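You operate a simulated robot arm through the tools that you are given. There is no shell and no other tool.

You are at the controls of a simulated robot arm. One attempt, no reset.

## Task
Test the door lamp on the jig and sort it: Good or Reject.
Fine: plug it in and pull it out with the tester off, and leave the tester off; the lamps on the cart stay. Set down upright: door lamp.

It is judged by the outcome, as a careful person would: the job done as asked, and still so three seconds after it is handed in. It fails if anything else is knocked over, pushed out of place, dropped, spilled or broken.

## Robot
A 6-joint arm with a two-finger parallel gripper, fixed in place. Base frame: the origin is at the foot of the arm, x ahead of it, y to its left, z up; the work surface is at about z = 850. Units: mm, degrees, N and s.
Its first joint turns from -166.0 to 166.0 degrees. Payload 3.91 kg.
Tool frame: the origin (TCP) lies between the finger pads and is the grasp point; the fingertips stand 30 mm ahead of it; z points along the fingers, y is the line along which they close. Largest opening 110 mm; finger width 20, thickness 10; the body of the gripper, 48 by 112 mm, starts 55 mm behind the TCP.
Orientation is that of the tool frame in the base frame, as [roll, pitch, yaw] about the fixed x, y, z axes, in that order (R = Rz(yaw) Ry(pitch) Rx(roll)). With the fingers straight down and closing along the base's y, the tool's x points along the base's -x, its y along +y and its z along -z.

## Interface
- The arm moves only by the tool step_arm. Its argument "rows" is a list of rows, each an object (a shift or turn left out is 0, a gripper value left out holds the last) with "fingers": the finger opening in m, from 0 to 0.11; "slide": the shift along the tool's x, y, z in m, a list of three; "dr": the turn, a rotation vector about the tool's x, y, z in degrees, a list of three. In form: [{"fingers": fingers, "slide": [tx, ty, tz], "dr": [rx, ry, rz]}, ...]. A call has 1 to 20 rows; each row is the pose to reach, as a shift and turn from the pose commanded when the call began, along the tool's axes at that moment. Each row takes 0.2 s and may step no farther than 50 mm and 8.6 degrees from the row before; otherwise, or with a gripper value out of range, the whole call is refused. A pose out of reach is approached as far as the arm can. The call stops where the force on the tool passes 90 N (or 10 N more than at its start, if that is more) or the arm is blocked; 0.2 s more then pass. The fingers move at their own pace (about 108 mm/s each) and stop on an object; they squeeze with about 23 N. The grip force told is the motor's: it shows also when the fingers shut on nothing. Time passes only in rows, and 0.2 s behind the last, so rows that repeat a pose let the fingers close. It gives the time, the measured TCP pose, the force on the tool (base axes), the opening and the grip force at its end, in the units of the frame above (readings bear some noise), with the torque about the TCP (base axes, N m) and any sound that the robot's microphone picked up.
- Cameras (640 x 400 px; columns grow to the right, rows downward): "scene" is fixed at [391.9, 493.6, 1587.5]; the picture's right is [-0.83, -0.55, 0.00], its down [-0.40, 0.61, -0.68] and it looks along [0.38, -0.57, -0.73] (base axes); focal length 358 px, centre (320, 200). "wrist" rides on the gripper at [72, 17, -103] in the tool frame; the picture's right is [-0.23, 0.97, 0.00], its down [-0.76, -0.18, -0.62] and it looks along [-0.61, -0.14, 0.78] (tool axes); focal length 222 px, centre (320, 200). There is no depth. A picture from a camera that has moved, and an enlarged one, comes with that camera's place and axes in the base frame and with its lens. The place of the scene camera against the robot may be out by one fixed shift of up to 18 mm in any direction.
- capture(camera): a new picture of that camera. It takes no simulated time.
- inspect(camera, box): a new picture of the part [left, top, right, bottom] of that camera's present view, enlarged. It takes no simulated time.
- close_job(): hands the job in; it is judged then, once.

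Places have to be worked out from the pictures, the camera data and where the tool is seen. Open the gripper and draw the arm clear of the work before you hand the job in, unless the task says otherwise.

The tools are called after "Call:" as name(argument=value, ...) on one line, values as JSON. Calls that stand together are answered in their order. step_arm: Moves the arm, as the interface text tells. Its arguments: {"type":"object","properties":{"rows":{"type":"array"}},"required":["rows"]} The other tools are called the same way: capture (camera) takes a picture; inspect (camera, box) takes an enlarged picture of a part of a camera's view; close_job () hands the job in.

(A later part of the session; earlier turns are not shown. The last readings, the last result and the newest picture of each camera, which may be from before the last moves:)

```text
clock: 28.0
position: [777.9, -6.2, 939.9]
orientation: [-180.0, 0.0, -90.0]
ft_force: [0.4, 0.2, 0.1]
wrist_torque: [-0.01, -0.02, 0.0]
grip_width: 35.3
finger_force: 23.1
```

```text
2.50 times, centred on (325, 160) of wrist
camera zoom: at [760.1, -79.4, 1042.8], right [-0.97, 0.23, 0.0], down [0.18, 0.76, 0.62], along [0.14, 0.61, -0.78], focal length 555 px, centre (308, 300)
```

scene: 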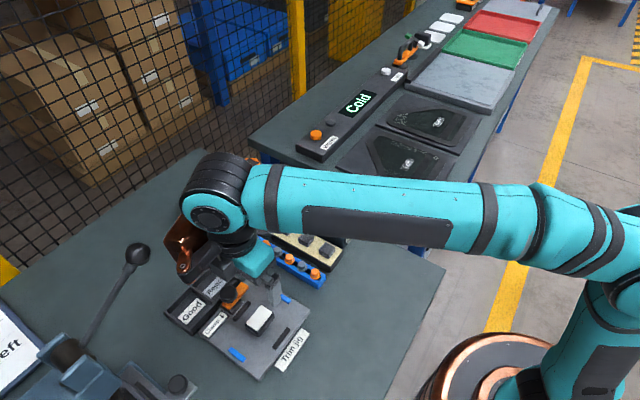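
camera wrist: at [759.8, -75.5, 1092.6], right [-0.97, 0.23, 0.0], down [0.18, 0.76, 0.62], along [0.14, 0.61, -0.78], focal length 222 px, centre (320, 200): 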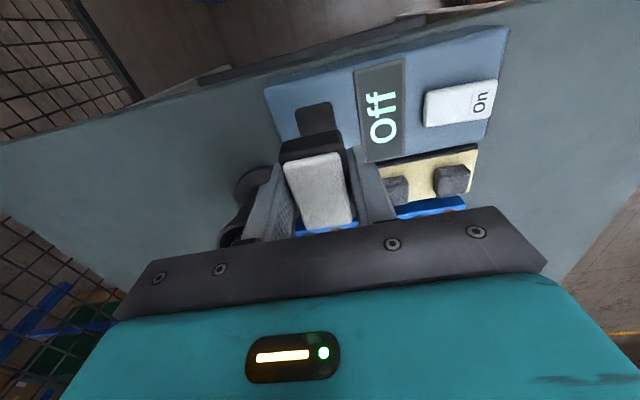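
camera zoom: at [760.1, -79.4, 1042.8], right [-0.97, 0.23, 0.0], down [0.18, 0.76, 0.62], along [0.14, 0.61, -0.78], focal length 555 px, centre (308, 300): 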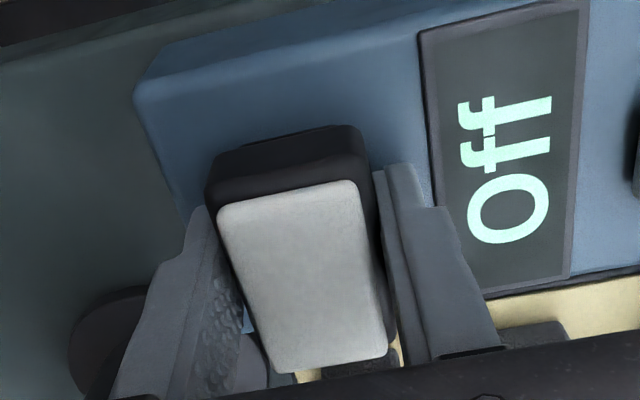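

The lamp hasn't shifted in the grip and is free again. I'll zoom in hard on its underside to see whether a plug protrudes.

Call:
inspect(camera="scene", box=[293, 194, 317, 210])

Call:
inspect(camera="wrist", box=[290, 120, 350, 160])

```text
16.00 times, centred on (305, 202) of scene
camera zoom: at [391.9, 493.6, 1587.5], right [-0.83, -0.55, 0.0], down [-0.4, 0.61, -0.68], along [0.38, -0.57, -0.73], focal length 5728 px, centre (560, 168)
```

zoom: 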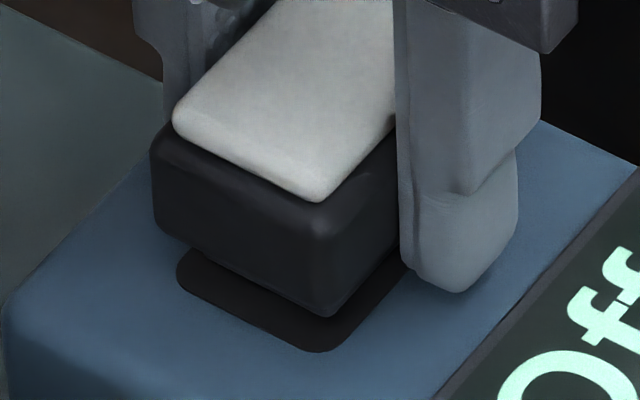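

```text
10.00 times, centred on (320, 140) of wrist
camera zoom: at [760.1, -79.4, 1042.8], right [-0.97, 0.23, 0.0], down [0.18, 0.76, 0.62], along [0.14, 0.61, -0.78], focal length 2221 px, centre (320, 800)
```

zoom: 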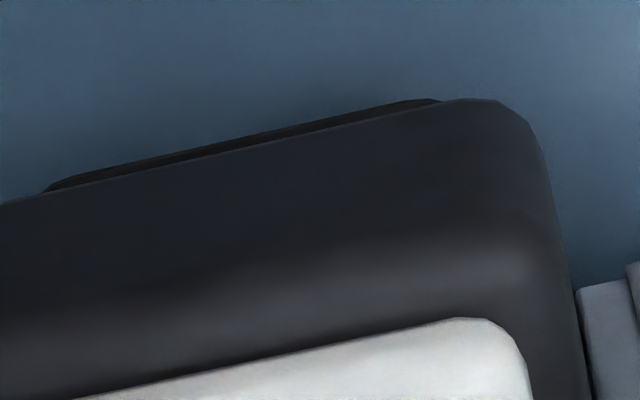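

The body underside is about 9 mm above my fingertips, which fits an inset plug roughly level with the tips and explains why the tips touched first. The lamp is aligned with the socket to within about 1 mm, so I'll set it down with the plug at the socket mouth, open just a little and look.

Call:
step_arm(rows=[{"slide": [0, 0, 0.002]}, {"slide": [0, 0, 0.0035]}, {"slide": [0, 0, 0.0035]}])

Call:
step_arm(rows=[{"fingers": 0.037}, {"fingers": 0.039}, {"fingers": 0.041}, {"fingers": 0.042}, {"fingers": 0.042}])

Call:
inspect(camera="scene", box=[293, 190, 323, 210])

Call:
inspect(camera="wrist", box=[260, 80, 390, 240])

```text
clock: 28.8
position: [776.9, -5.2, 936.5]
orientation: [180.0, 0.0, -90.0]
ft_force: [0.1, -0.6, 4.2]
wrist_torque: [0.02, -0.02, 0.02]
grip_width: 35.0
finger_force: 23.2
```

```text
clock: 30.0
position: [776.9, -5.1, 936.2]
orientation: [-180.0, 0.0, -89.9]
ft_force: [-0.4, 0.4, 0.6]
wrist_torque: [-0.04, 0.0, -0.03]
grip_width: 42.1
finger_force: 0.0
```

```text
16.00 times, centred on (308, 200) of scene
camera zoom: at [391.9, 493.6, 1587.5], right [-0.83, -0.55, 0.0], down [-0.4, 0.61, -0.68], along [0.38, -0.57, -0.73], focal length 5728 px, centre (512, 200)
```

zoom: 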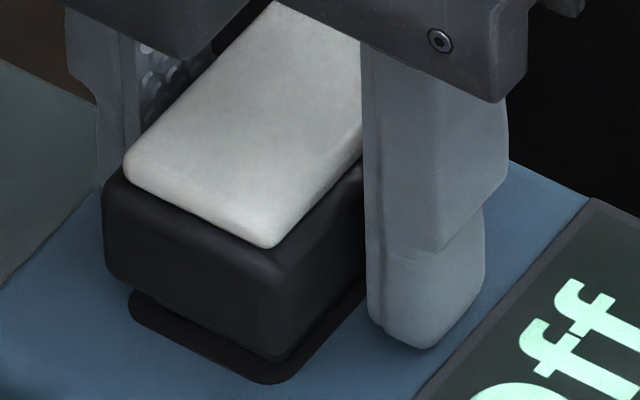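

```text
2.50 times, centred on (325, 160) of wrist
camera zoom: at [760.2, -78.9, 1039.5], right [-0.97, 0.23, 0.0], down [0.18, 0.76, 0.62], along [0.14, 0.61, -0.78], focal length 555 px, centre (308, 300)
```

zoom: 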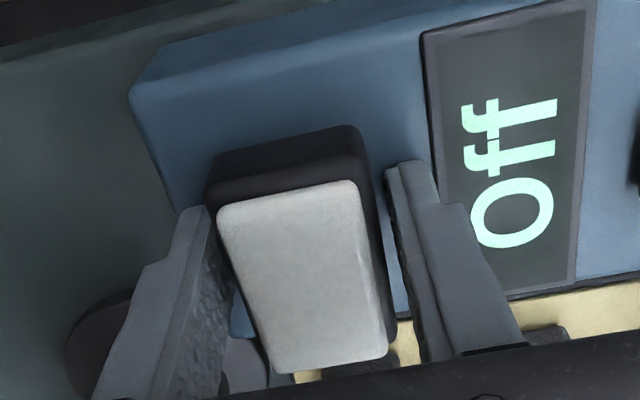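

The lamp now stands on its own on the plug at the socket mouth, upright and touching at about 4 N. I'll raise 10 mm and regrip so the fingertips sit above the body's underside, then press it home gently.

Call:
step_arm(rows=[{"slide": [0, 0, -0.004]}, {"slide": [0, 0, -0.01]}, {"slide": [0, 0, -0.011]}, {"slide": [0, 0, -0.011], "fingers": 0.03}, {"slide": [0, 0, -0.011], "fingers": 0.01}, {"slide": [0, 0, -0.011], "fingers": 0.01}, {"slide": [0, 0, -0.011], "fingers": 0.01}])

Call:
step_arm(rows=[{"slide": [0, 0, 0.001]}, {"slide": [0, 0, 0.002]}])

Call:
inspect(camera="scene", box=[293, 190, 323, 210])

```text
clock: 31.6
position: [776.9, -4.8, 946.3]
orientation: [-180.0, -0.1, -89.9]
ft_force: [0.2, -1.0, 2.3]
wrist_torque: [-0.04, 0.04, -0.01]
grip_width: 34.9
finger_force: 22.4
```

```text
clock: 32.2
position: [776.9, -6.7, 944.3]
orientation: [180.0, 0.1, -90.0]
ft_force: [1.5, 0.6, 2.1]
wrist_torque: [0.04, -0.06, 0.0]
grip_width: 35.1
finger_force: 22.9
```

```text
16.00 times, centred on (308, 200) of scene
camera zoom: at [391.9, 493.6, 1587.5], right [-0.83, -0.55, 0.0], down [-0.4, 0.61, -0.68], along [0.38, -0.57, -0.73], focal length 5728 px, centre (512, 200)
```

zoom: 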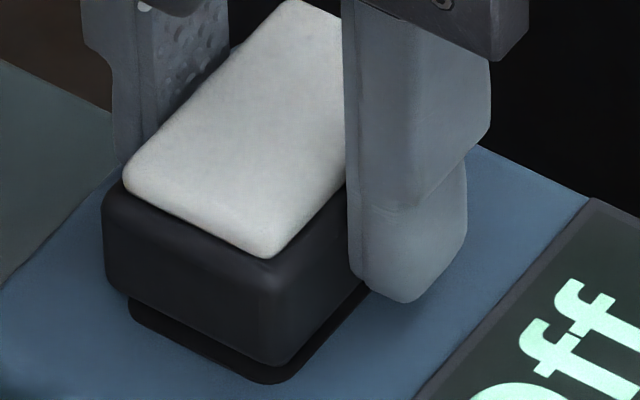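

The lamp moved down 2 mm with almost no force, so the plug is entering the socket. I'll continue.

Call:
step_arm(rows=[{"slide": [0, 0, 0.001]}, {"slide": [0, 0, 0.002]}, {"slide": [0, 0, 0.002]}])

Call:
step_arm(rows=[{"slide": [0, 0, 0.001]}, {"slide": [0, 0, 0.002]}, {"slide": [0, 0, 0.002]}])

Call:
inspect(camera="scene", box=[293, 190, 323, 210])

```text
clock: 33.0
position: [776.1, -4.9, 943.0]
orientation: [-179.8, 0.0, -90.0]
ft_force: [6.3, 3.1, 6.2]
wrist_torque: [0.1, -0.18, 0.0]
grip_width: 34.9
finger_force: 23.0
```

```text
clock: 33.8
position: [776.9, -4.4, 941.4]
orientation: [-180.0, 0.0, -90.0]
ft_force: [10.0, 5.0, 5.4]
wrist_torque: [0.2, -0.35, -0.02]
grip_width: 34.9
finger_force: 23.4
```

```text
16.00 times, centred on (308, 200) of scene
camera zoom: at [391.9, 493.6, 1587.5], right [-0.83, -0.55, 0.0], down [-0.4, 0.61, -0.68], along [0.38, -0.57, -0.73], focal length 5728 px, centre (512, 200)
```

zoom: 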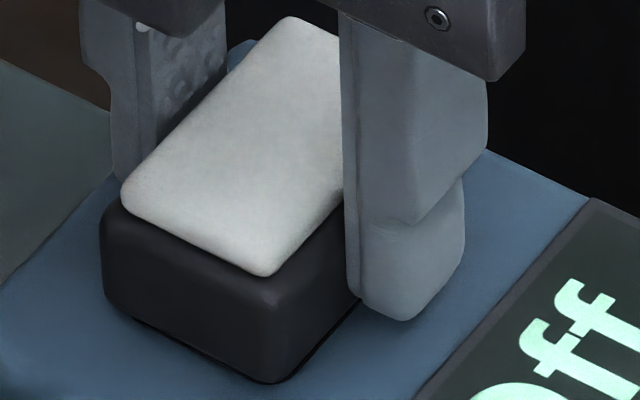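

The plug is guiding in, with a lateral reaction of +10 N in x and +5 N in y. I'll shift about 0.8 mm and 0.5 mm that way to relieve it, and keep pressing.

Call:
step_arm(rows=[{"slide": [-0.0005, -0.0008, 0]}, {"slide": [-0.0005, -0.0008, 0.001]}, {"slide": [-0.0005, -0.0008, 0.002]}, {"slide": [-0.0005, -0.0008, 0.002]}])

Call:
inspect(camera="scene", box=[293, 190, 323, 210])

```text
clock: 34.8
position: [777.7, -5.1, 939.2]
orientation: [180.0, -0.1, -90.0]
ft_force: [3.4, 3.5, 4.8]
wrist_torque: [0.15, -0.11, -0.01]
grip_width: 34.9
finger_force: 22.4
```

```text
16.00 times, centred on (308, 200) of scene
camera zoom: at [391.9, 493.6, 1587.5], right [-0.83, -0.55, 0.0], down [-0.4, 0.61, -0.68], along [0.38, -0.57, -0.73], focal length 5728 px, centre (512, 200)
```

zoom: 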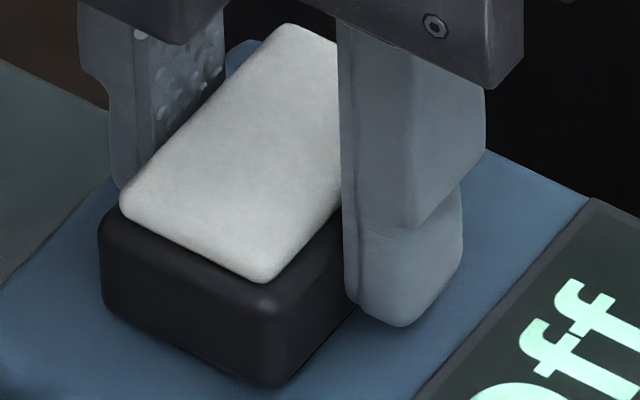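

The body is now nearly flush on the tester. I'll press the last bit until it bottoms out.

Call:
step_arm(rows=[{"slide": [-0.0004, -0.0002, 0.001]}, {"slide": [-0.0004, -0.0002, 0.002]}, {"slide": [-0.0004, -0.0002, 0.002]}])

Call:
inspect(camera="scene", box=[293, 190, 323, 210])

Call:
inspect(camera="wrist", box=[260, 80, 390, 240])

```text
clock: 35.6
position: [776.5, -4.6, 938.3]
orientation: [180.0, 0.0, -89.9]
ft_force: [2.1, 1.0, 9.9]
wrist_torque: [0.07, -0.02, 0.01]
grip_width: 34.9
finger_force: 22.5
```

```text
16.00 times, centred on (308, 200) of scene
camera zoom: at [391.9, 493.6, 1587.5], right [-0.83, -0.55, 0.0], down [-0.4, 0.61, -0.68], along [0.38, -0.57, -0.73], focal length 5728 px, centre (512, 200)
```

zoom: 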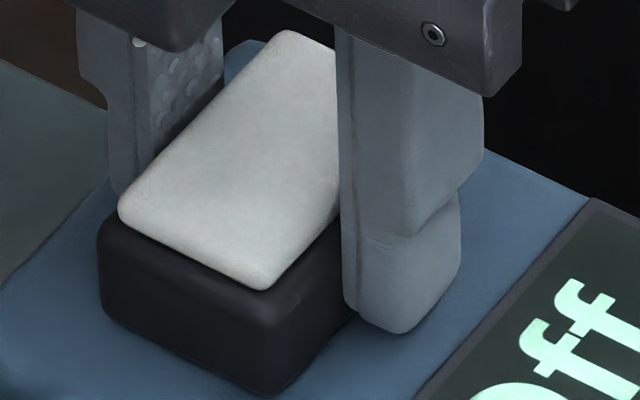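

```text
2.50 times, centred on (325, 160) of wrist
camera zoom: at [760.8, -78.2, 1041.1], right [-0.97, 0.23, 0.0], down [0.18, 0.76, 0.62], along [0.14, 0.61, -0.78], focal length 555 px, centre (308, 300)
```

zoom: 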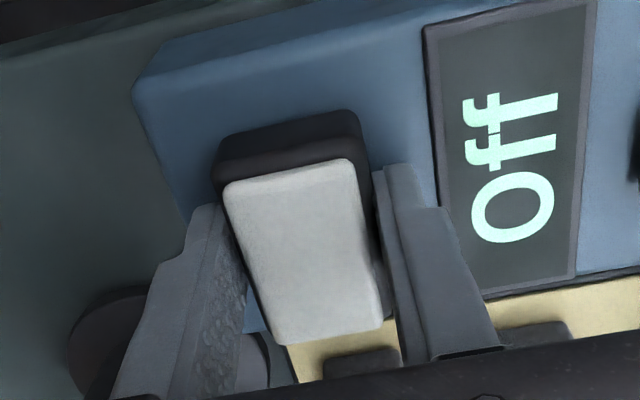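

The vertical force is starting to rise, at about 10 N. I'll push a little further to confirm it is fully seated.

Call:
step_arm(rows=[{"slide": [0, 0, 0.001]}, {"slide": [0, 0, 0.0015]}, {"slide": [0, 0, 0.0015]}])

Call:
inspect(camera="scene", box=[293, 190, 323, 210])

```text
clock: 36.4
position: [778.0, -4.5, 936.7]
orientation: [-180.0, 0.0, -90.0]
ft_force: [3.2, 0.2, 15.8]
wrist_torque: [0.0, -0.09, -0.01]
grip_width: 35.0
finger_force: 23.1
```

```text
16.00 times, centred on (308, 200) of scene
camera zoom: at [391.9, 493.6, 1587.5], right [-0.83, -0.55, 0.0], down [-0.4, 0.61, -0.68], along [0.38, -0.57, -0.73], focal length 5728 px, centre (512, 200)
```

zoom: 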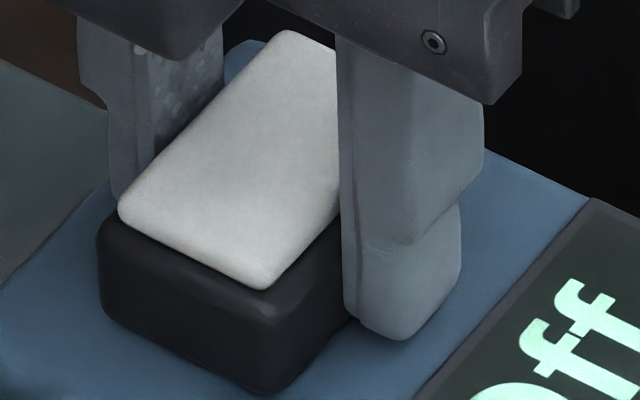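

The lamp's position no longer changes while the fingers slip slightly, and it has gone down about 10 mm in total, so it is seated. I'll release, rise clear, and look at the tester's rocker.

Call:
step_arm(rows=[{"fingers": 0.038}, {"fingers": 0.044}, {"fingers": 0.044}, {"slide": [0, 0, -0.02]}, {"slide": [0, 0, -0.05]}, {"slide": [0, 0, -0.09]}, {"slide": [0, 0.04, -0.11]}, {"slide": [0, 0.08, -0.11]}, {"slide": [0, 0.11, -0.11]}, {"slide": [0, 0.11, -0.11]}])

Call:
capture(camera="wrist")

Call:
inspect(camera="wrist", box=[180, 30, 420, 200])

Call:
inspect(camera="scene", box=[280, 170, 370, 250])

```text
clock: 38.6
position: [667.7, -4.4, 1045.6]
orientation: [180.0, 0.1, -90.0]
ft_force: [-0.1, -0.2, -0.3]
wrist_torque: [-0.02, 0.02, 0.03]
grip_width: 44.0
finger_force: 0.0
```

```text
taken
camera wrist: at [650.2, -78.3, 1149.0], right [-0.97, 0.23, 0.0], down [0.18, 0.76, 0.62], along [0.14, 0.61, -0.78], focal length 222 px, centre (320, 200)
```

wrist: 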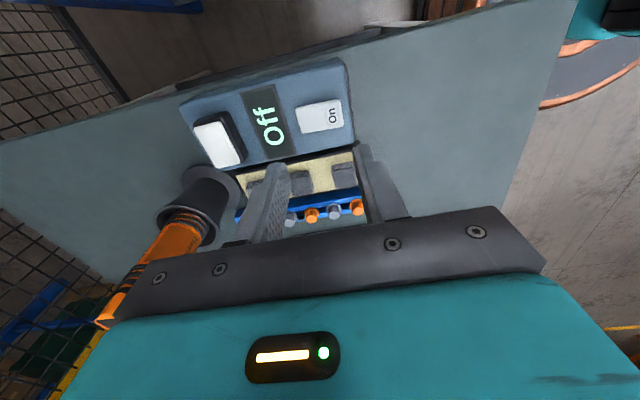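

```text
2.35 times, centred on (300, 115) of wrist
camera zoom: at [650.2, -78.3, 1149.0], right [-0.97, 0.23, 0.0], down [0.18, 0.76, 0.62], along [0.14, 0.61, -0.78], focal length 523 px, centre (367, 400)
```

zoom: 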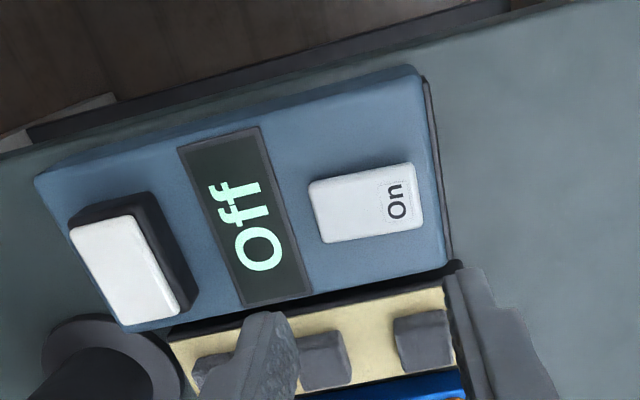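

```text
5.00 times, centred on (325, 210) of scene
camera zoom: at [391.9, 493.6, 1587.5], right [-0.83, -0.55, 0.0], down [-0.4, 0.61, -0.68], along [0.38, -0.57, -0.73], focal length 1790 px, centre (295, 150)
```

zoom: 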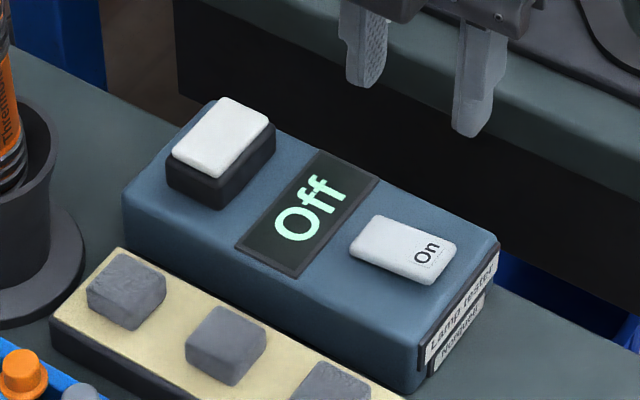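

The lamp is seated neatly in the tester. There are labels on the tester's end face, which I'll read before switching on.

Call:
inspect(camera="scene", box=[346, 215, 370, 235])

Call:
inspect(camera="scene", box=[325, 205, 355, 225])

Call:
inspect(camera="wrist", box=[290, 80, 370, 150])

```text
16.00 times, centred on (358, 225) of scene
camera zoom: at [391.9, 493.6, 1587.5], right [-0.83, -0.55, 0.0], down [-0.4, 0.61, -0.68], along [0.38, -0.57, -0.73], focal length 5728 px, centre (-288, -200)
```

zoom: 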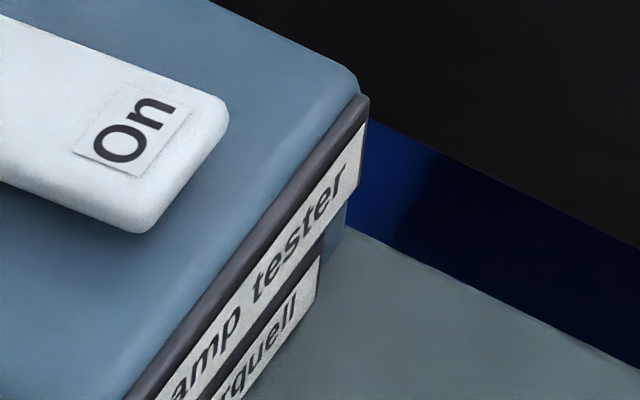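

```text
16.00 times, centred on (340, 215) of scene
camera zoom: at [391.9, 493.6, 1587.5], right [-0.83, -0.55, 0.0], down [-0.4, 0.61, -0.68], along [0.38, -0.57, -0.73], focal length 5728 px, centre (0, -40)
```

zoom: 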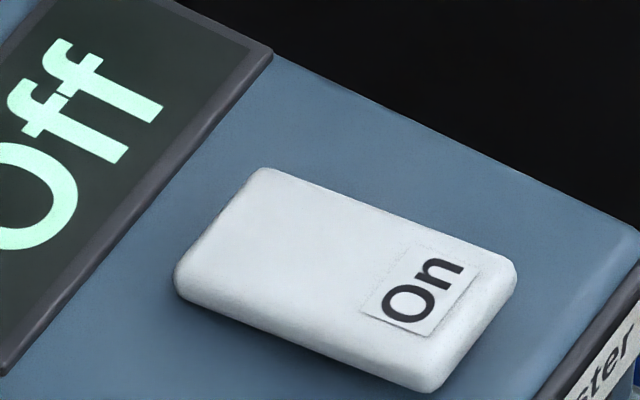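

```text
5.71 times, centred on (330, 115) of wrist
camera zoom: at [650.2, -78.3, 1149.0], right [-0.97, 0.23, 0.0], down [0.18, 0.76, 0.62], along [0.14, 0.61, -0.78], focal length 1269 px, centre (263, 686)
```

zoom: 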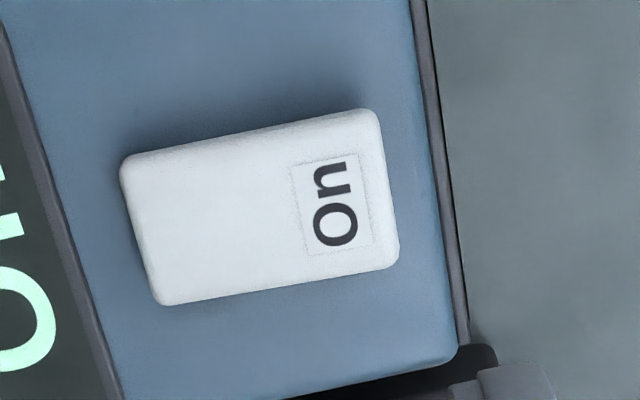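

The rocker's "On" end is at about (653, -2, 915). I'll close the fingers and come down above that end, then press in small steps.

Call:
step_arm(rows=[{"slide": [-0.002, 0.0165, 0], "fingers": 0.0}, {"slide": [-0.002, 0.0165, 0.03]}, {"slide": [-0.002, 0.0165, 0.06]}, {"slide": [-0.002, 0.0165, 0.085]}, {"slide": [-0.002, 0.0165, 0.092]}, {"slide": [-0.002, 0.0165, 0.092]}])

Call:
step_arm(rows=[{"slide": [0, 0, 0.002]}, {"slide": [0, 0, 0.004]}, {"slide": [0, 0, 0.005]}])

Call:
inspect(camera="scene", box=[290, 160, 370, 240])

Call:
capture(camera="wrist")

```text
clock: 40.0
position: [650.6, -1.4, 953.6]
orientation: [-179.9, 0.0, -90.0]
ft_force: [-0.7, 0.5, 0.1]
wrist_torque: [-0.01, 0.01, -0.02]
grip_width: 0.0
finger_force: 23.0
```

```text
clock: 40.8
position: [651.4, -3.3, 949.2]
orientation: [-180.0, 0.0, -90.0]
ft_force: [-0.5, -0.3, 1.0]
wrist_torque: [0.02, 0.06, 0.0]
grip_width: 0.1
finger_force: 22.9
```

```text
5.00 times, centred on (330, 200) of scene
camera zoom: at [391.9, 493.6, 1587.5], right [-0.83, -0.55, 0.0], down [-0.4, 0.61, -0.68], along [0.38, -0.57, -0.73], focal length 1790 px, centre (270, 200)
```

zoom: 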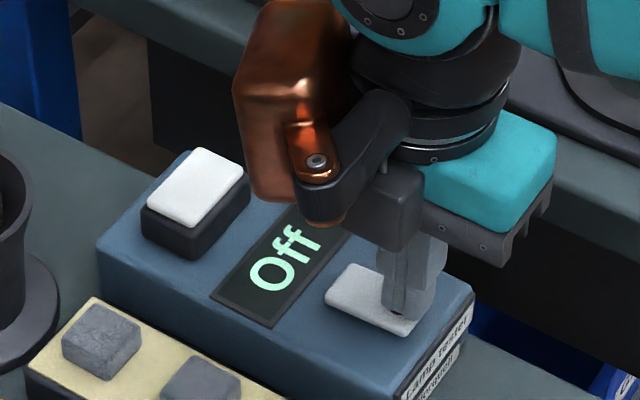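

```text
taken
camera wrist: at [634.7, -76.0, 1052.2], right [-0.97, 0.23, 0.0], down [0.18, 0.76, 0.62], along [0.14, 0.61, -0.78], focal length 222 px, centre (320, 200)
```

wrist: 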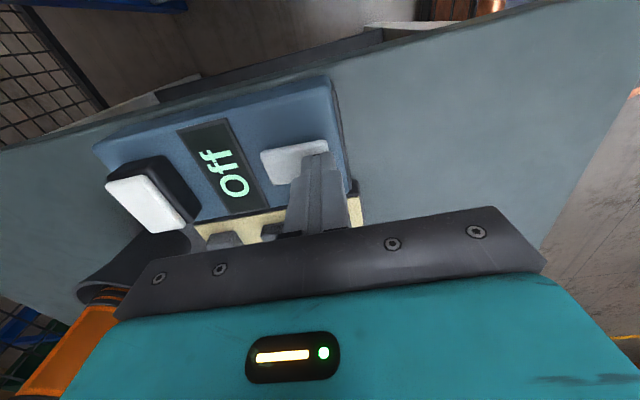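

The tips have just touched the On end. I'll press in 1 mm steps and watch the force, sound and display.

Call:
step_arm(rows=[{"slide": [0, 0, 0.001]}, {"slide": [0, 0, 0.002]}])

Call:
step_arm(rows=[{"slide": [0, 0, 0.001]}, {"slide": [0, 0, 0.002]}])

Call:
inspect(camera="scene", box=[290, 160, 370, 240])

```text
clock: 41.4
position: [650.9, -1.2, 947.7]
orientation: [-180.0, -0.1, -90.0]
ft_force: [-0.9, 0.3, 0.0]
wrist_torque: [-0.04, 0.0, -0.02]
grip_width: 0.1
finger_force: 23.2
```

```text
clock: 42.0
position: [651.9, -2.2, 945.6]
orientation: [-180.0, 0.0, -89.9]
ft_force: [2.3, -0.8, 13.0]
wrist_torque: [-0.01, -0.23, 0.01]
grip_width: 0.0
finger_force: 23.0
```

```text
5.00 times, centred on (330, 200) of scene
camera zoom: at [391.9, 493.6, 1587.5], right [-0.83, -0.55, 0.0], down [-0.4, 0.61, -0.68], along [0.38, -0.57, -0.73], focal length 1790 px, centre (270, 200)
```

zoom: 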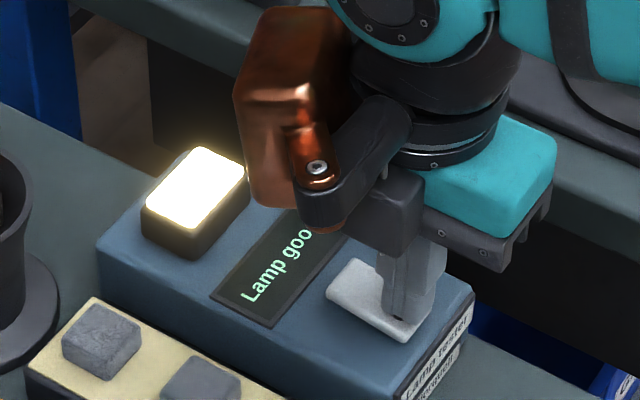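

The lamp is lit and the display reads "Lamp goo…". I'll lift off the rocker, let a second pass, and read it fully.

Call:
step_arm(rows=[{"slide": [0, 0, -0.01]}, {"slide": [0, 0, -0.04]}, {"slide": [0, 0, -0.08]}, {"slide": [0, 0, -0.1]}, {"slide": [0, 0, -0.1]}, {"slide": [0, 0, -0.1]}])

Call:
inspect(camera="wrist", box=[100, 30, 420, 230])

Call:
inspect(camera="scene", box=[280, 170, 370, 250])

```text
clock: 43.4
position: [652.2, -3.8, 1045.3]
orientation: [-179.9, 0.0, -90.0]
ft_force: [0.3, 0.3, 0.5]
wrist_torque: [0.02, -0.01, -0.01]
grip_width: 0.1
finger_force: 22.8
```

```text
2.00 times, centred on (260, 130) of wrist
camera zoom: at [634.2, -76.9, 1148.5], right [-0.97, 0.23, 0.0], down [0.18, 0.76, 0.62], along [0.14, 0.61, -0.78], focal length 444 px, centre (440, 340)
```

zoom: 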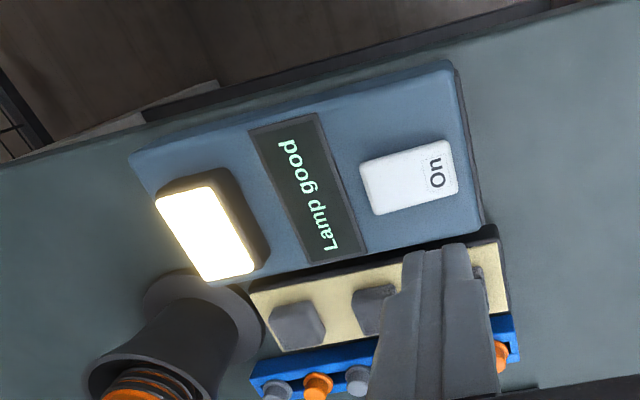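

```text
5.00 times, centred on (325, 210) of scene
camera zoom: at [391.9, 493.6, 1587.5], right [-0.83, -0.55, 0.0], down [-0.4, 0.61, -0.68], along [0.38, -0.57, -0.73], focal length 1790 px, centre (295, 150)
```

zoom: 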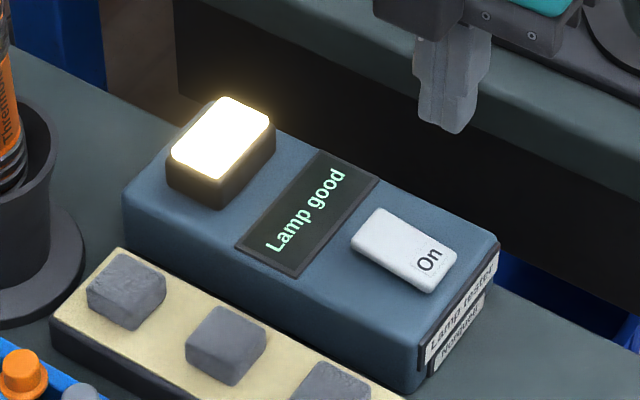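

It reads "Lamp good" with the lamp brightly lit, so it goes to the Good bin. I'll switch the tester off by pressing the raised opposite end of the rocker at x≈682.

Call:
step_arm(rows=[{"slide": [0, -0.0305, 0]}, {"slide": [0, -0.0305, 0.04]}, {"slide": [0, -0.0305, 0.08]}, {"slide": [0, -0.0305, 0.09]}, {"slide": [0, -0.0305, 0.094]}, {"slide": [0, -0.0305, 0.094]}])

Call:
step_arm(rows=[{"slide": [0, 0, 0.002]}, {"slide": [0, 0, 0.003]}])

Call:
step_arm(rows=[{"slide": [0, 0, 0.001]}, {"slide": [0, 0, 0.002]}])

Call:
inspect(camera="scene", box=[280, 170, 370, 250])

```text
clock: 44.8
position: [682.6, -3.0, 950.7]
orientation: [179.9, -0.1, -90.1]
ft_force: [0.0, -0.2, -0.3]
wrist_torque: [0.01, 0.02, 0.02]
grip_width: 0.2
finger_force: 23.5
```

```text
clock: 45.4
position: [682.0, -2.3, 946.7]
orientation: [-179.9, -0.1, -90.1]
ft_force: [0.4, 0.8, -0.1]
wrist_torque: [0.03, -0.03, 0.01]
grip_width: 0.0
finger_force: 22.9
```

```text
clock: 46.0
position: [682.2, -2.7, 946.0]
orientation: [-180.0, -0.1, -90.0]
ft_force: [3.4, 0.6, 8.3]
wrist_torque: [-0.03, 0.0, -0.03]
grip_width: 0.1
finger_force: 23.5
```

```text
5.00 times, centred on (325, 210) of scene
camera zoom: at [391.9, 493.6, 1587.5], right [-0.83, -0.55, 0.0], down [-0.4, 0.61, -0.68], along [0.38, -0.57, -0.73], focal length 1790 px, centre (295, 150)
```

zoom: 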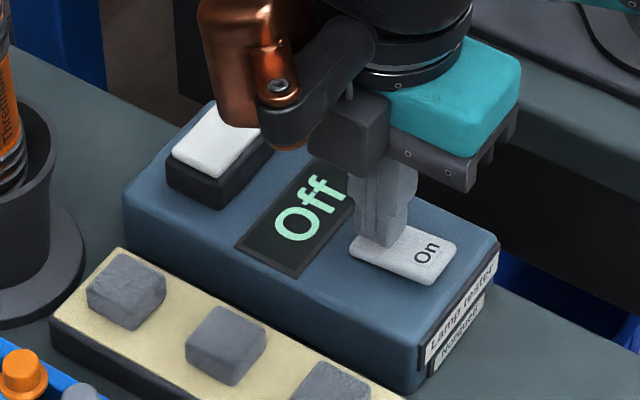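

The display is back to Off and the lamp is dark. I'll lift away, go back above the lamp with the fingers at 46 mm, and descend around it.

Call:
step_arm(rows=[{"slide": [0, 0, -0.02]}, {"slide": [0, 0, -0.06]}, {"slide": [0, 0, -0.1], "fingers": 0.046}, {"slide": [0.001, -0.048, -0.1]}, {"slide": [0.002, -0.096, -0.1]}, {"slide": [0.002, -0.096, -0.08]}, {"slide": [0.002, -0.096, -0.05]}, {"slide": [0.002, -0.096, -0.05]}])

Call:
inspect(camera="wrist", box=[220, 40, 440, 220])

Call:
inspect(camera="scene", box=[280, 150, 370, 230])

```text
clock: 47.8
position: [778.2, -5.6, 994.2]
orientation: [-179.9, 0.1, -90.0]
ft_force: [0.8, 0.8, -0.5]
wrist_torque: [-0.03, 0.02, -0.04]
grip_width: 45.7
finger_force: 0.1
```

```text
2.22 times, centred on (330, 130) of wrist
camera zoom: at [760.9, -78.7, 1098.7], right [-0.97, 0.23, 0.0], down [0.18, 0.76, 0.62], along [0.14, 0.61, -0.78], focal length 494 px, centre (298, 356)
```

zoom: 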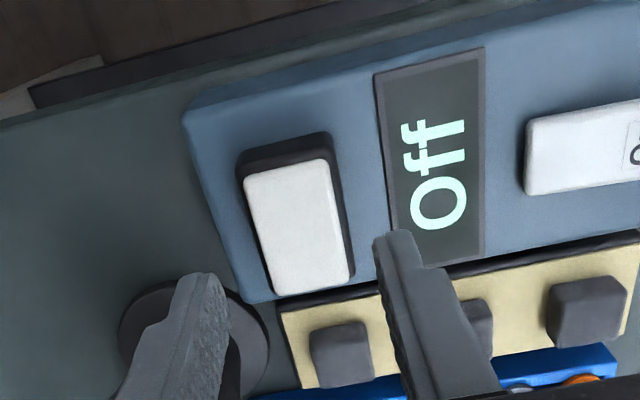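

```text
5.00 times, centred on (325, 190) of scene
camera zoom: at [391.9, 493.6, 1587.5], right [-0.83, -0.55, 0.0], down [-0.4, 0.61, -0.68], along [0.38, -0.57, -0.73], focal length 1790 px, centre (295, 250)
```

zoom: 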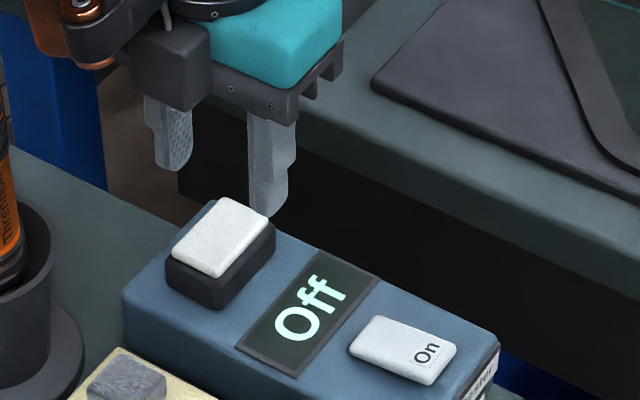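

The lamp is centred between the fingers in both directions. I'll descend to just above the tester top and close.

Call:
step_arm(rows=[{"slide": [0, 0, 0.02]}, {"slide": [0, 0, 0.04]}, {"slide": [0, 0, 0.052]}, {"slide": [0, 0, 0.056]}, {"slide": [0, 0, 0.056]}, {"slide": [0, 0, 0.056], "fingers": 0.03}, {"slide": [0, 0, 0.056], "fingers": 0.01}, {"slide": [0, 0, 0.056], "fingers": 0.01}, {"slide": [0, 0, 0.056], "fingers": 0.01}])

Call:
inspect(camera="scene", box=[293, 190, 323, 210])

```text
clock: 49.8
position: [778.4, -4.9, 939.7]
orientation: [-180.0, -0.1, -90.0]
ft_force: [-1.2, -1.1, -3.4]
wrist_torque: [-0.01, 0.11, 0.02]
grip_width: 35.0
finger_force: 22.9
```

```text
16.00 times, centred on (308, 200) of scene
camera zoom: at [391.9, 493.6, 1587.5], right [-0.83, -0.55, 0.0], down [-0.4, 0.61, -0.68], along [0.38, -0.57, -0.73], focal length 5728 px, centre (512, 200)
```

zoom: 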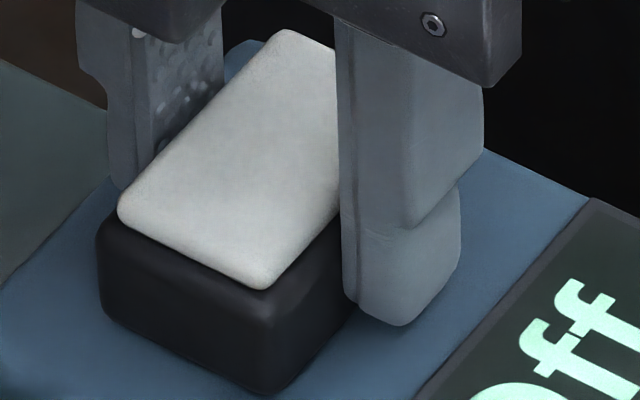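

The grip is at 35.0 mm with the tester Off. I'll pull up slowly in 1 mm steps.

Call:
step_arm(rows=[{"slide": [0, 0, -0.0005]}, {"slide": [0, 0, -0.001]}, {"slide": [0, 0, -0.0015]}, {"slide": [0, 0, -0.002]}, {"slide": [0, 0, -0.0025]}, {"slide": [0, 0, -0.003]}])

Call:
inspect(camera="scene", box=[293, 190, 323, 210])

```text
clock: 51.2
position: [778.7, -6.0, 942.1]
orientation: [179.9, -0.1, -90.0]
ft_force: [-1.1, -1.5, -1.5]
wrist_torque: [-0.05, 0.04, -0.02]
grip_width: 35.1
finger_force: 23.4
```

```text
16.00 times, centred on (308, 200) of scene
camera zoom: at [391.9, 493.6, 1587.5], right [-0.83, -0.55, 0.0], down [-0.4, 0.61, -0.68], along [0.38, -0.57, -0.73], focal length 5728 px, centre (512, 200)
```

zoom: 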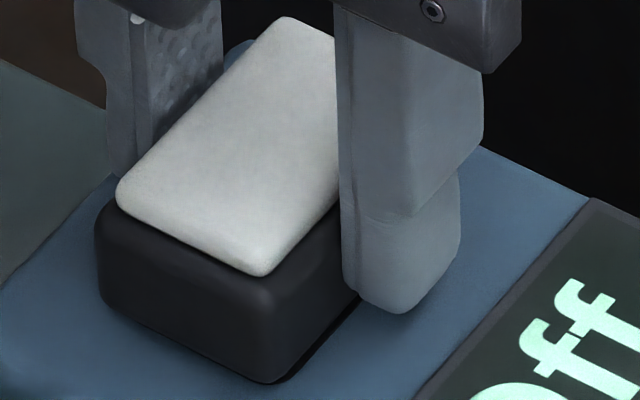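

The lamp is coming out with the fingers. I'll continue slowly until the plug is clear.

Call:
step_arm(rows=[{"slide": [0, 0, -0.001]}, {"slide": [0, 0, -0.002]}, {"slide": [0, 0, -0.003]}, {"slide": [0, 0, -0.004]}, {"slide": [0, 0, -0.005]}, {"slide": [0, 0, -0.006]}, {"slide": [0, 0, -0.007]}, {"slide": [0, 0, -0.008]}, {"slide": [0, 0, -0.01]}, {"slide": [0, 0, -0.013]}, {"slide": [0, 0, -0.017]}, {"slide": [0, 0, -0.022]}, {"slide": [0, 0, -0.022]}])

Call:
inspect(camera="scene", box=[280, 170, 340, 220])

Call:
inspect(camera="wrist", box=[260, 80, 390, 240])

```text
clock: 54.0
position: [777.9, -4.7, 964.9]
orientation: [180.0, -0.1, -90.0]
ft_force: [-0.4, -0.2, 0.4]
wrist_torque: [0.0, -0.01, -0.02]
grip_width: 35.1
finger_force: 23.0
```

```text
8.00 times, centred on (310, 195) of scene
camera zoom: at [391.9, 493.6, 1587.5], right [-0.83, -0.55, 0.0], down [-0.4, 0.61, -0.68], along [0.38, -0.57, -0.73], focal length 2864 px, centre (400, 240)
```

zoom: 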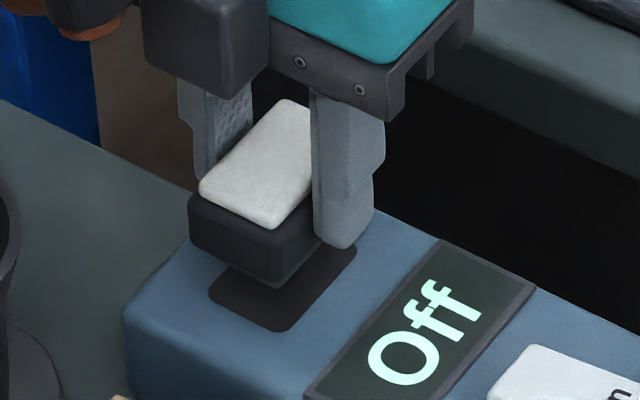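

```text
2.50 times, centred on (325, 160) of wrist
camera zoom: at [761.0, -78.3, 1068.2], right [-0.97, 0.23, 0.0], down [0.18, 0.76, 0.62], along [0.14, 0.61, -0.78], focal length 555 px, centre (308, 300)
```

zoom: 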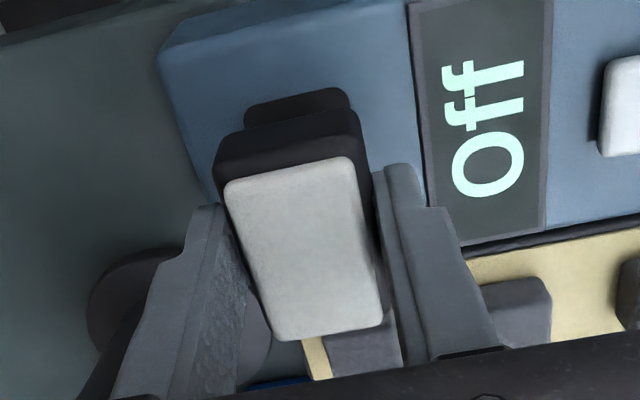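

The lamp is out with the tester Off. Before going to the Good bin I need to know where the press lever with the black ball is, because it stands near that side.

Call:
inspect(camera="scene", box=[0, 220, 260, 400])

Call:
capture(camera="scene")

Call:
capture(camera="wrist")

```text
2.22 times, centred on (130, 310) of scene
camera zoom: at [391.9, 493.6, 1587.5], right [-0.83, -0.55, 0.0], down [-0.4, 0.61, -0.68], along [0.38, -0.57, -0.73], focal length 796 px, centre (742, -44)
```

zoom: 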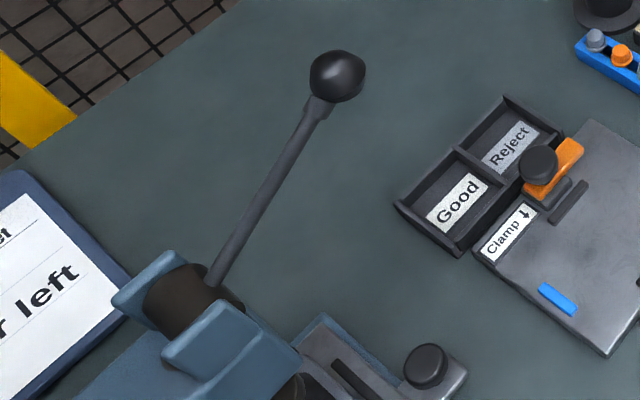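

```text
taken
```

scene: 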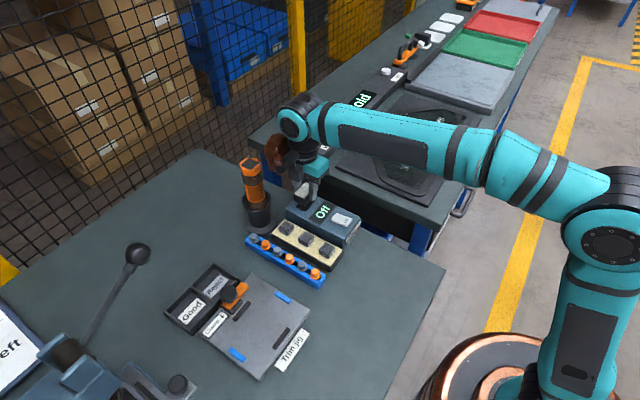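

```text
taken
camera wrist: at [761.0, -78.3, 1068.2], right [-0.97, 0.23, 0.0], down [0.18, 0.76, 0.62], along [0.14, 0.61, -0.78], focal length 222 px, centre (320, 200)
```

wrist: 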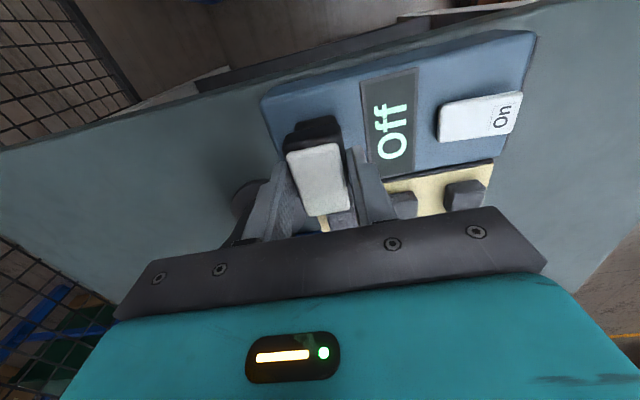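

The lamp is held securely. My rough triangulation puts the lever's ball near (752, 410, 1190), close to where the wrist would go over the Good bin. I'll go high and well clear to look at the lever with the wrist camera before approaching the bin.

Call:
step_arm(rows=[{"slide": [0, 0, -0.045]}, {"slide": [0, 0, -0.09]}, {"slide": [0, 0, -0.135]}, {"slide": [0, 0, -0.18]}, {"slide": [0, 0, -0.225]}, {"slide": [0, 0, -0.27]}, {"slide": [0, 0, -0.315]}, {"slide": [0, 0.04, -0.325]}, {"slide": [0, 0.08, -0.325]}, {"slide": [0, 0.12, -0.325]}, {"slide": [0, 0.16, -0.325]}, {"slide": [0, 0.178, -0.325]}])

Call:
step_arm(rows=[{"slide": [-0.042, 0, 0]}, {"slide": [-0.084, 0, 0]}, {"slide": [-0.126, 0, 0]}, {"slide": [-0.168, 0, 0]}, {"slide": [-0.21, 0, 0]}, {"slide": [-0.252, 0, 0]}, {"slide": [-0.294, 0, 0]}, {"slide": [-0.335, 0, 0]}, {"slide": [-0.335, 0, 0]}])

Call:
capture(camera="wrist")

Call:
capture(camera="scene")

```text
clock: 56.6
position: [600.9, -6.3, 1291.1]
orientation: [179.9, -0.1, -90.1]
ft_force: [0.3, 0.0, -0.6]
wrist_torque: [-0.01, 0.07, 0.02]
grip_width: 35.2
finger_force: 23.1
out of reach, approached as far as the arm can: row 7, 8, 9
```

```text
clock: 58.6
position: [598.7, 330.4, 1287.2]
orientation: [-179.8, 0.2, -90.1]
ft_force: [-0.4, 0.2, -0.4]
wrist_torque: [-0.01, -0.01, 0.0]
grip_width: 34.8
finger_force: 23.3
out of reach, approached as far as the arm can: row 8, 9
```

```text
taken
camera wrist: at [579.9, 256.6, 1389.4], right [-0.97, 0.23, -0.01], down [0.17, 0.76, 0.63], along [0.15, 0.61, -0.78], focal length 222 px, centre (320, 200)
```

wrist: 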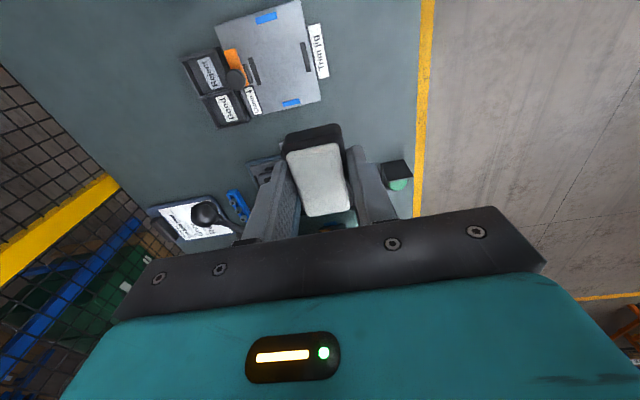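

```text
taken
```

scene: 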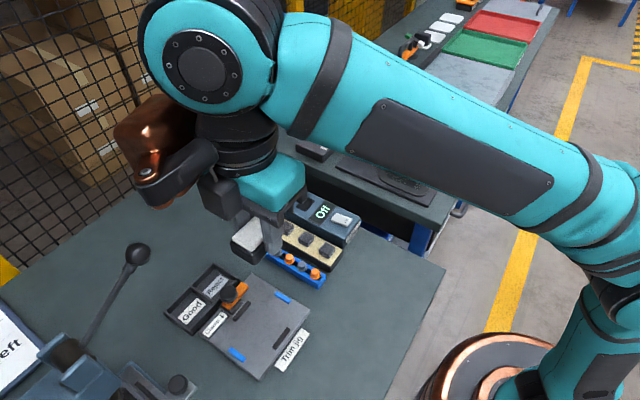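

The ball triangulates to about (765, 405, 1180). The wrist would pass roughly 18 mm to its side and below it, so the safest approach is to drop low at y≈250 and slide in toward +y. I'll measure the tray's rim and the compartments from here.

Call:
inspect(camera="wrist", box=[170, 40, 270, 135])

Call:
inspect(camera="scene", box=[150, 250, 260, 350])

```text
4.21 times, centred on (220, 88) of wrist
camera zoom: at [579.9, 256.6, 1389.4], right [-0.97, 0.23, -0.01], down [0.17, 0.76, 0.63], along [0.15, 0.61, -0.78], focal length 935 px, centre (741, 674)
```

zoom: 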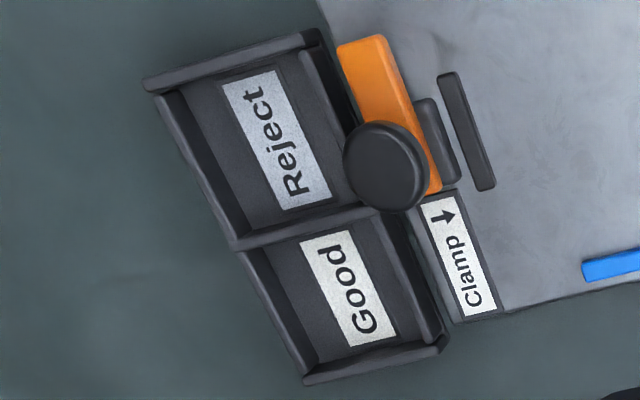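

```text
4.00 times, centred on (205, 300) of scene
camera zoom: at [391.9, 493.6, 1587.5], right [-0.83, -0.55, 0.0], down [-0.4, 0.61, -0.68], along [0.38, -0.57, -0.73], focal length 1432 px, centre (780, -200)
```

zoom: 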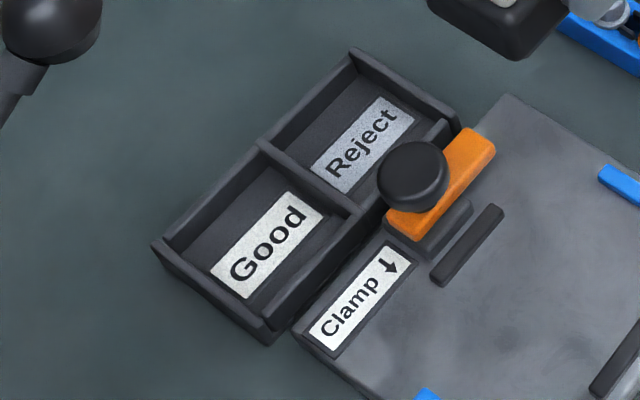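

The rim is at z≈874 and the Good compartment's inside is centred at about (823, 360), 65 mm by 78 mm, which suits the lamp. I'll descend via (700, 250) to (822, 250, 935), then check before sliding in.

Call:
step_arm(rows=[{"slide": [0.02, -0.025, 0.022]}, {"slide": [0.04, -0.05, 0.044]}, {"slide": [0.06, -0.075, 0.066]}, {"slide": [0.08, -0.101, 0.087]}, {"slide": [0.08, -0.125, 0.117]}, {"slide": [0.08, -0.149, 0.147]}, {"slide": [0.08, -0.173, 0.177]}, {"slide": [0.08, -0.197, 0.207]}, {"slide": [0.08, -0.222, 0.237]}, {"slide": [0.08, -0.222, 0.275]}, {"slide": [0.08, -0.222, 0.31]}, {"slide": [0.08, -0.222, 0.34]}, {"slide": [0.08, -0.222, 0.34]}])

Call:
capture(camera="wrist")

Call:
capture(camera="scene")

```text
clock: 61.4
position: [820.1, 250.1, 945.5]
orientation: [-180.0, 0.0, -90.0]
ft_force: [-0.2, -0.3, -0.4]
wrist_torque: [-0.02, 0.0, 0.0]
grip_width: 35.0
finger_force: 22.9
```

```text
taken
camera wrist: at [803.7, 177.1, 1049.2], right [-0.97, 0.23, 0.0], down [0.18, 0.76, 0.62], along [0.14, 0.61, -0.78], focal length 222 px, centre (320, 200)
```

wrist: 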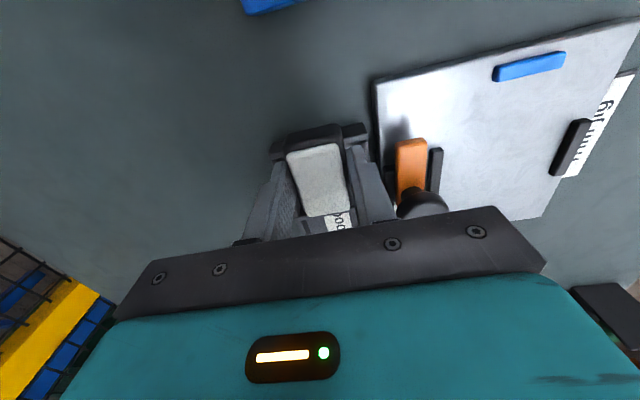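

```text
taken
```

scene: 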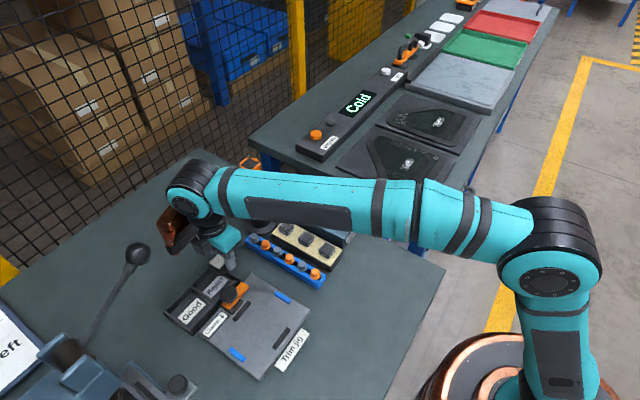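

The wrist joint sits at about TCP+181 as expected, well to the side of the lever. I'll lower 10 mm and slide toward +y in two stages.

Call:
step_arm(rows=[{"slide": [0, -0.001, 0.01]}, {"slide": [-0.025, -0.001, 0.011]}, {"slide": [-0.05, -0.001, 0.011]}, {"slide": [-0.07, -0.001, 0.011]}, {"slide": [-0.07, -0.001, 0.011]}])

Call:
capture(camera="scene")

Call:
inspect(camera="scene", box=[100, 170, 280, 350])

Call:
inspect(camera="wrist", box=[220, 80, 440, 250])

```text
clock: 62.6
position: [820.9, 319.6, 936.1]
orientation: [180.0, 0.0, -90.1]
ft_force: [-0.2, 1.0, 0.2]
wrist_torque: [0.01, 0.01, -0.03]
grip_width: 35.2
finger_force: 22.9
```

```text
taken
```

scene: 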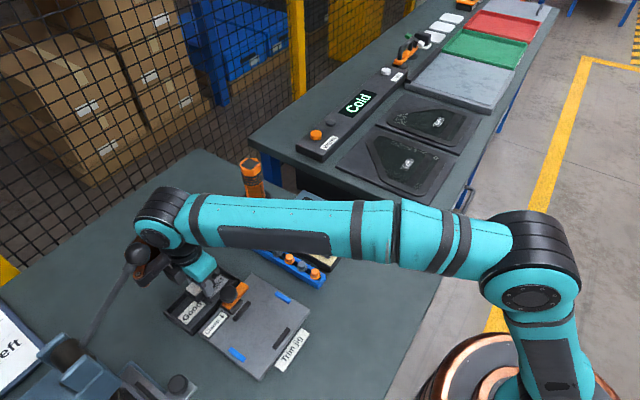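

```text
2.22 times, centred on (190, 260) of scene
camera zoom: at [391.9, 493.6, 1587.5], right [-0.83, -0.55, 0.0], down [-0.4, 0.61, -0.68], along [0.38, -0.57, -0.73], focal length 796 px, centre (609, 67)
```

zoom: 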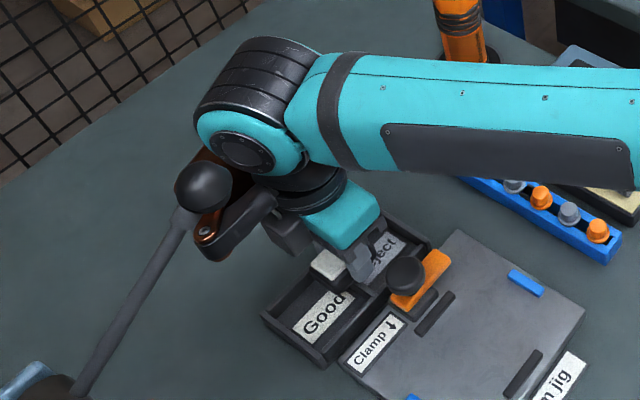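

```text
2.35 times, centred on (330, 165) of wrist
camera zoom: at [804.8, 246.3, 1038.7], right [-0.97, 0.23, 0.0], down [0.18, 0.76, 0.62], along [0.14, 0.61, -0.78], focal length 523 px, centre (296, 282)
```

zoom: 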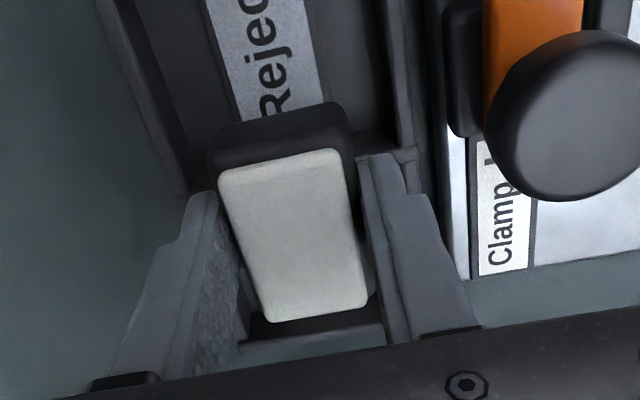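

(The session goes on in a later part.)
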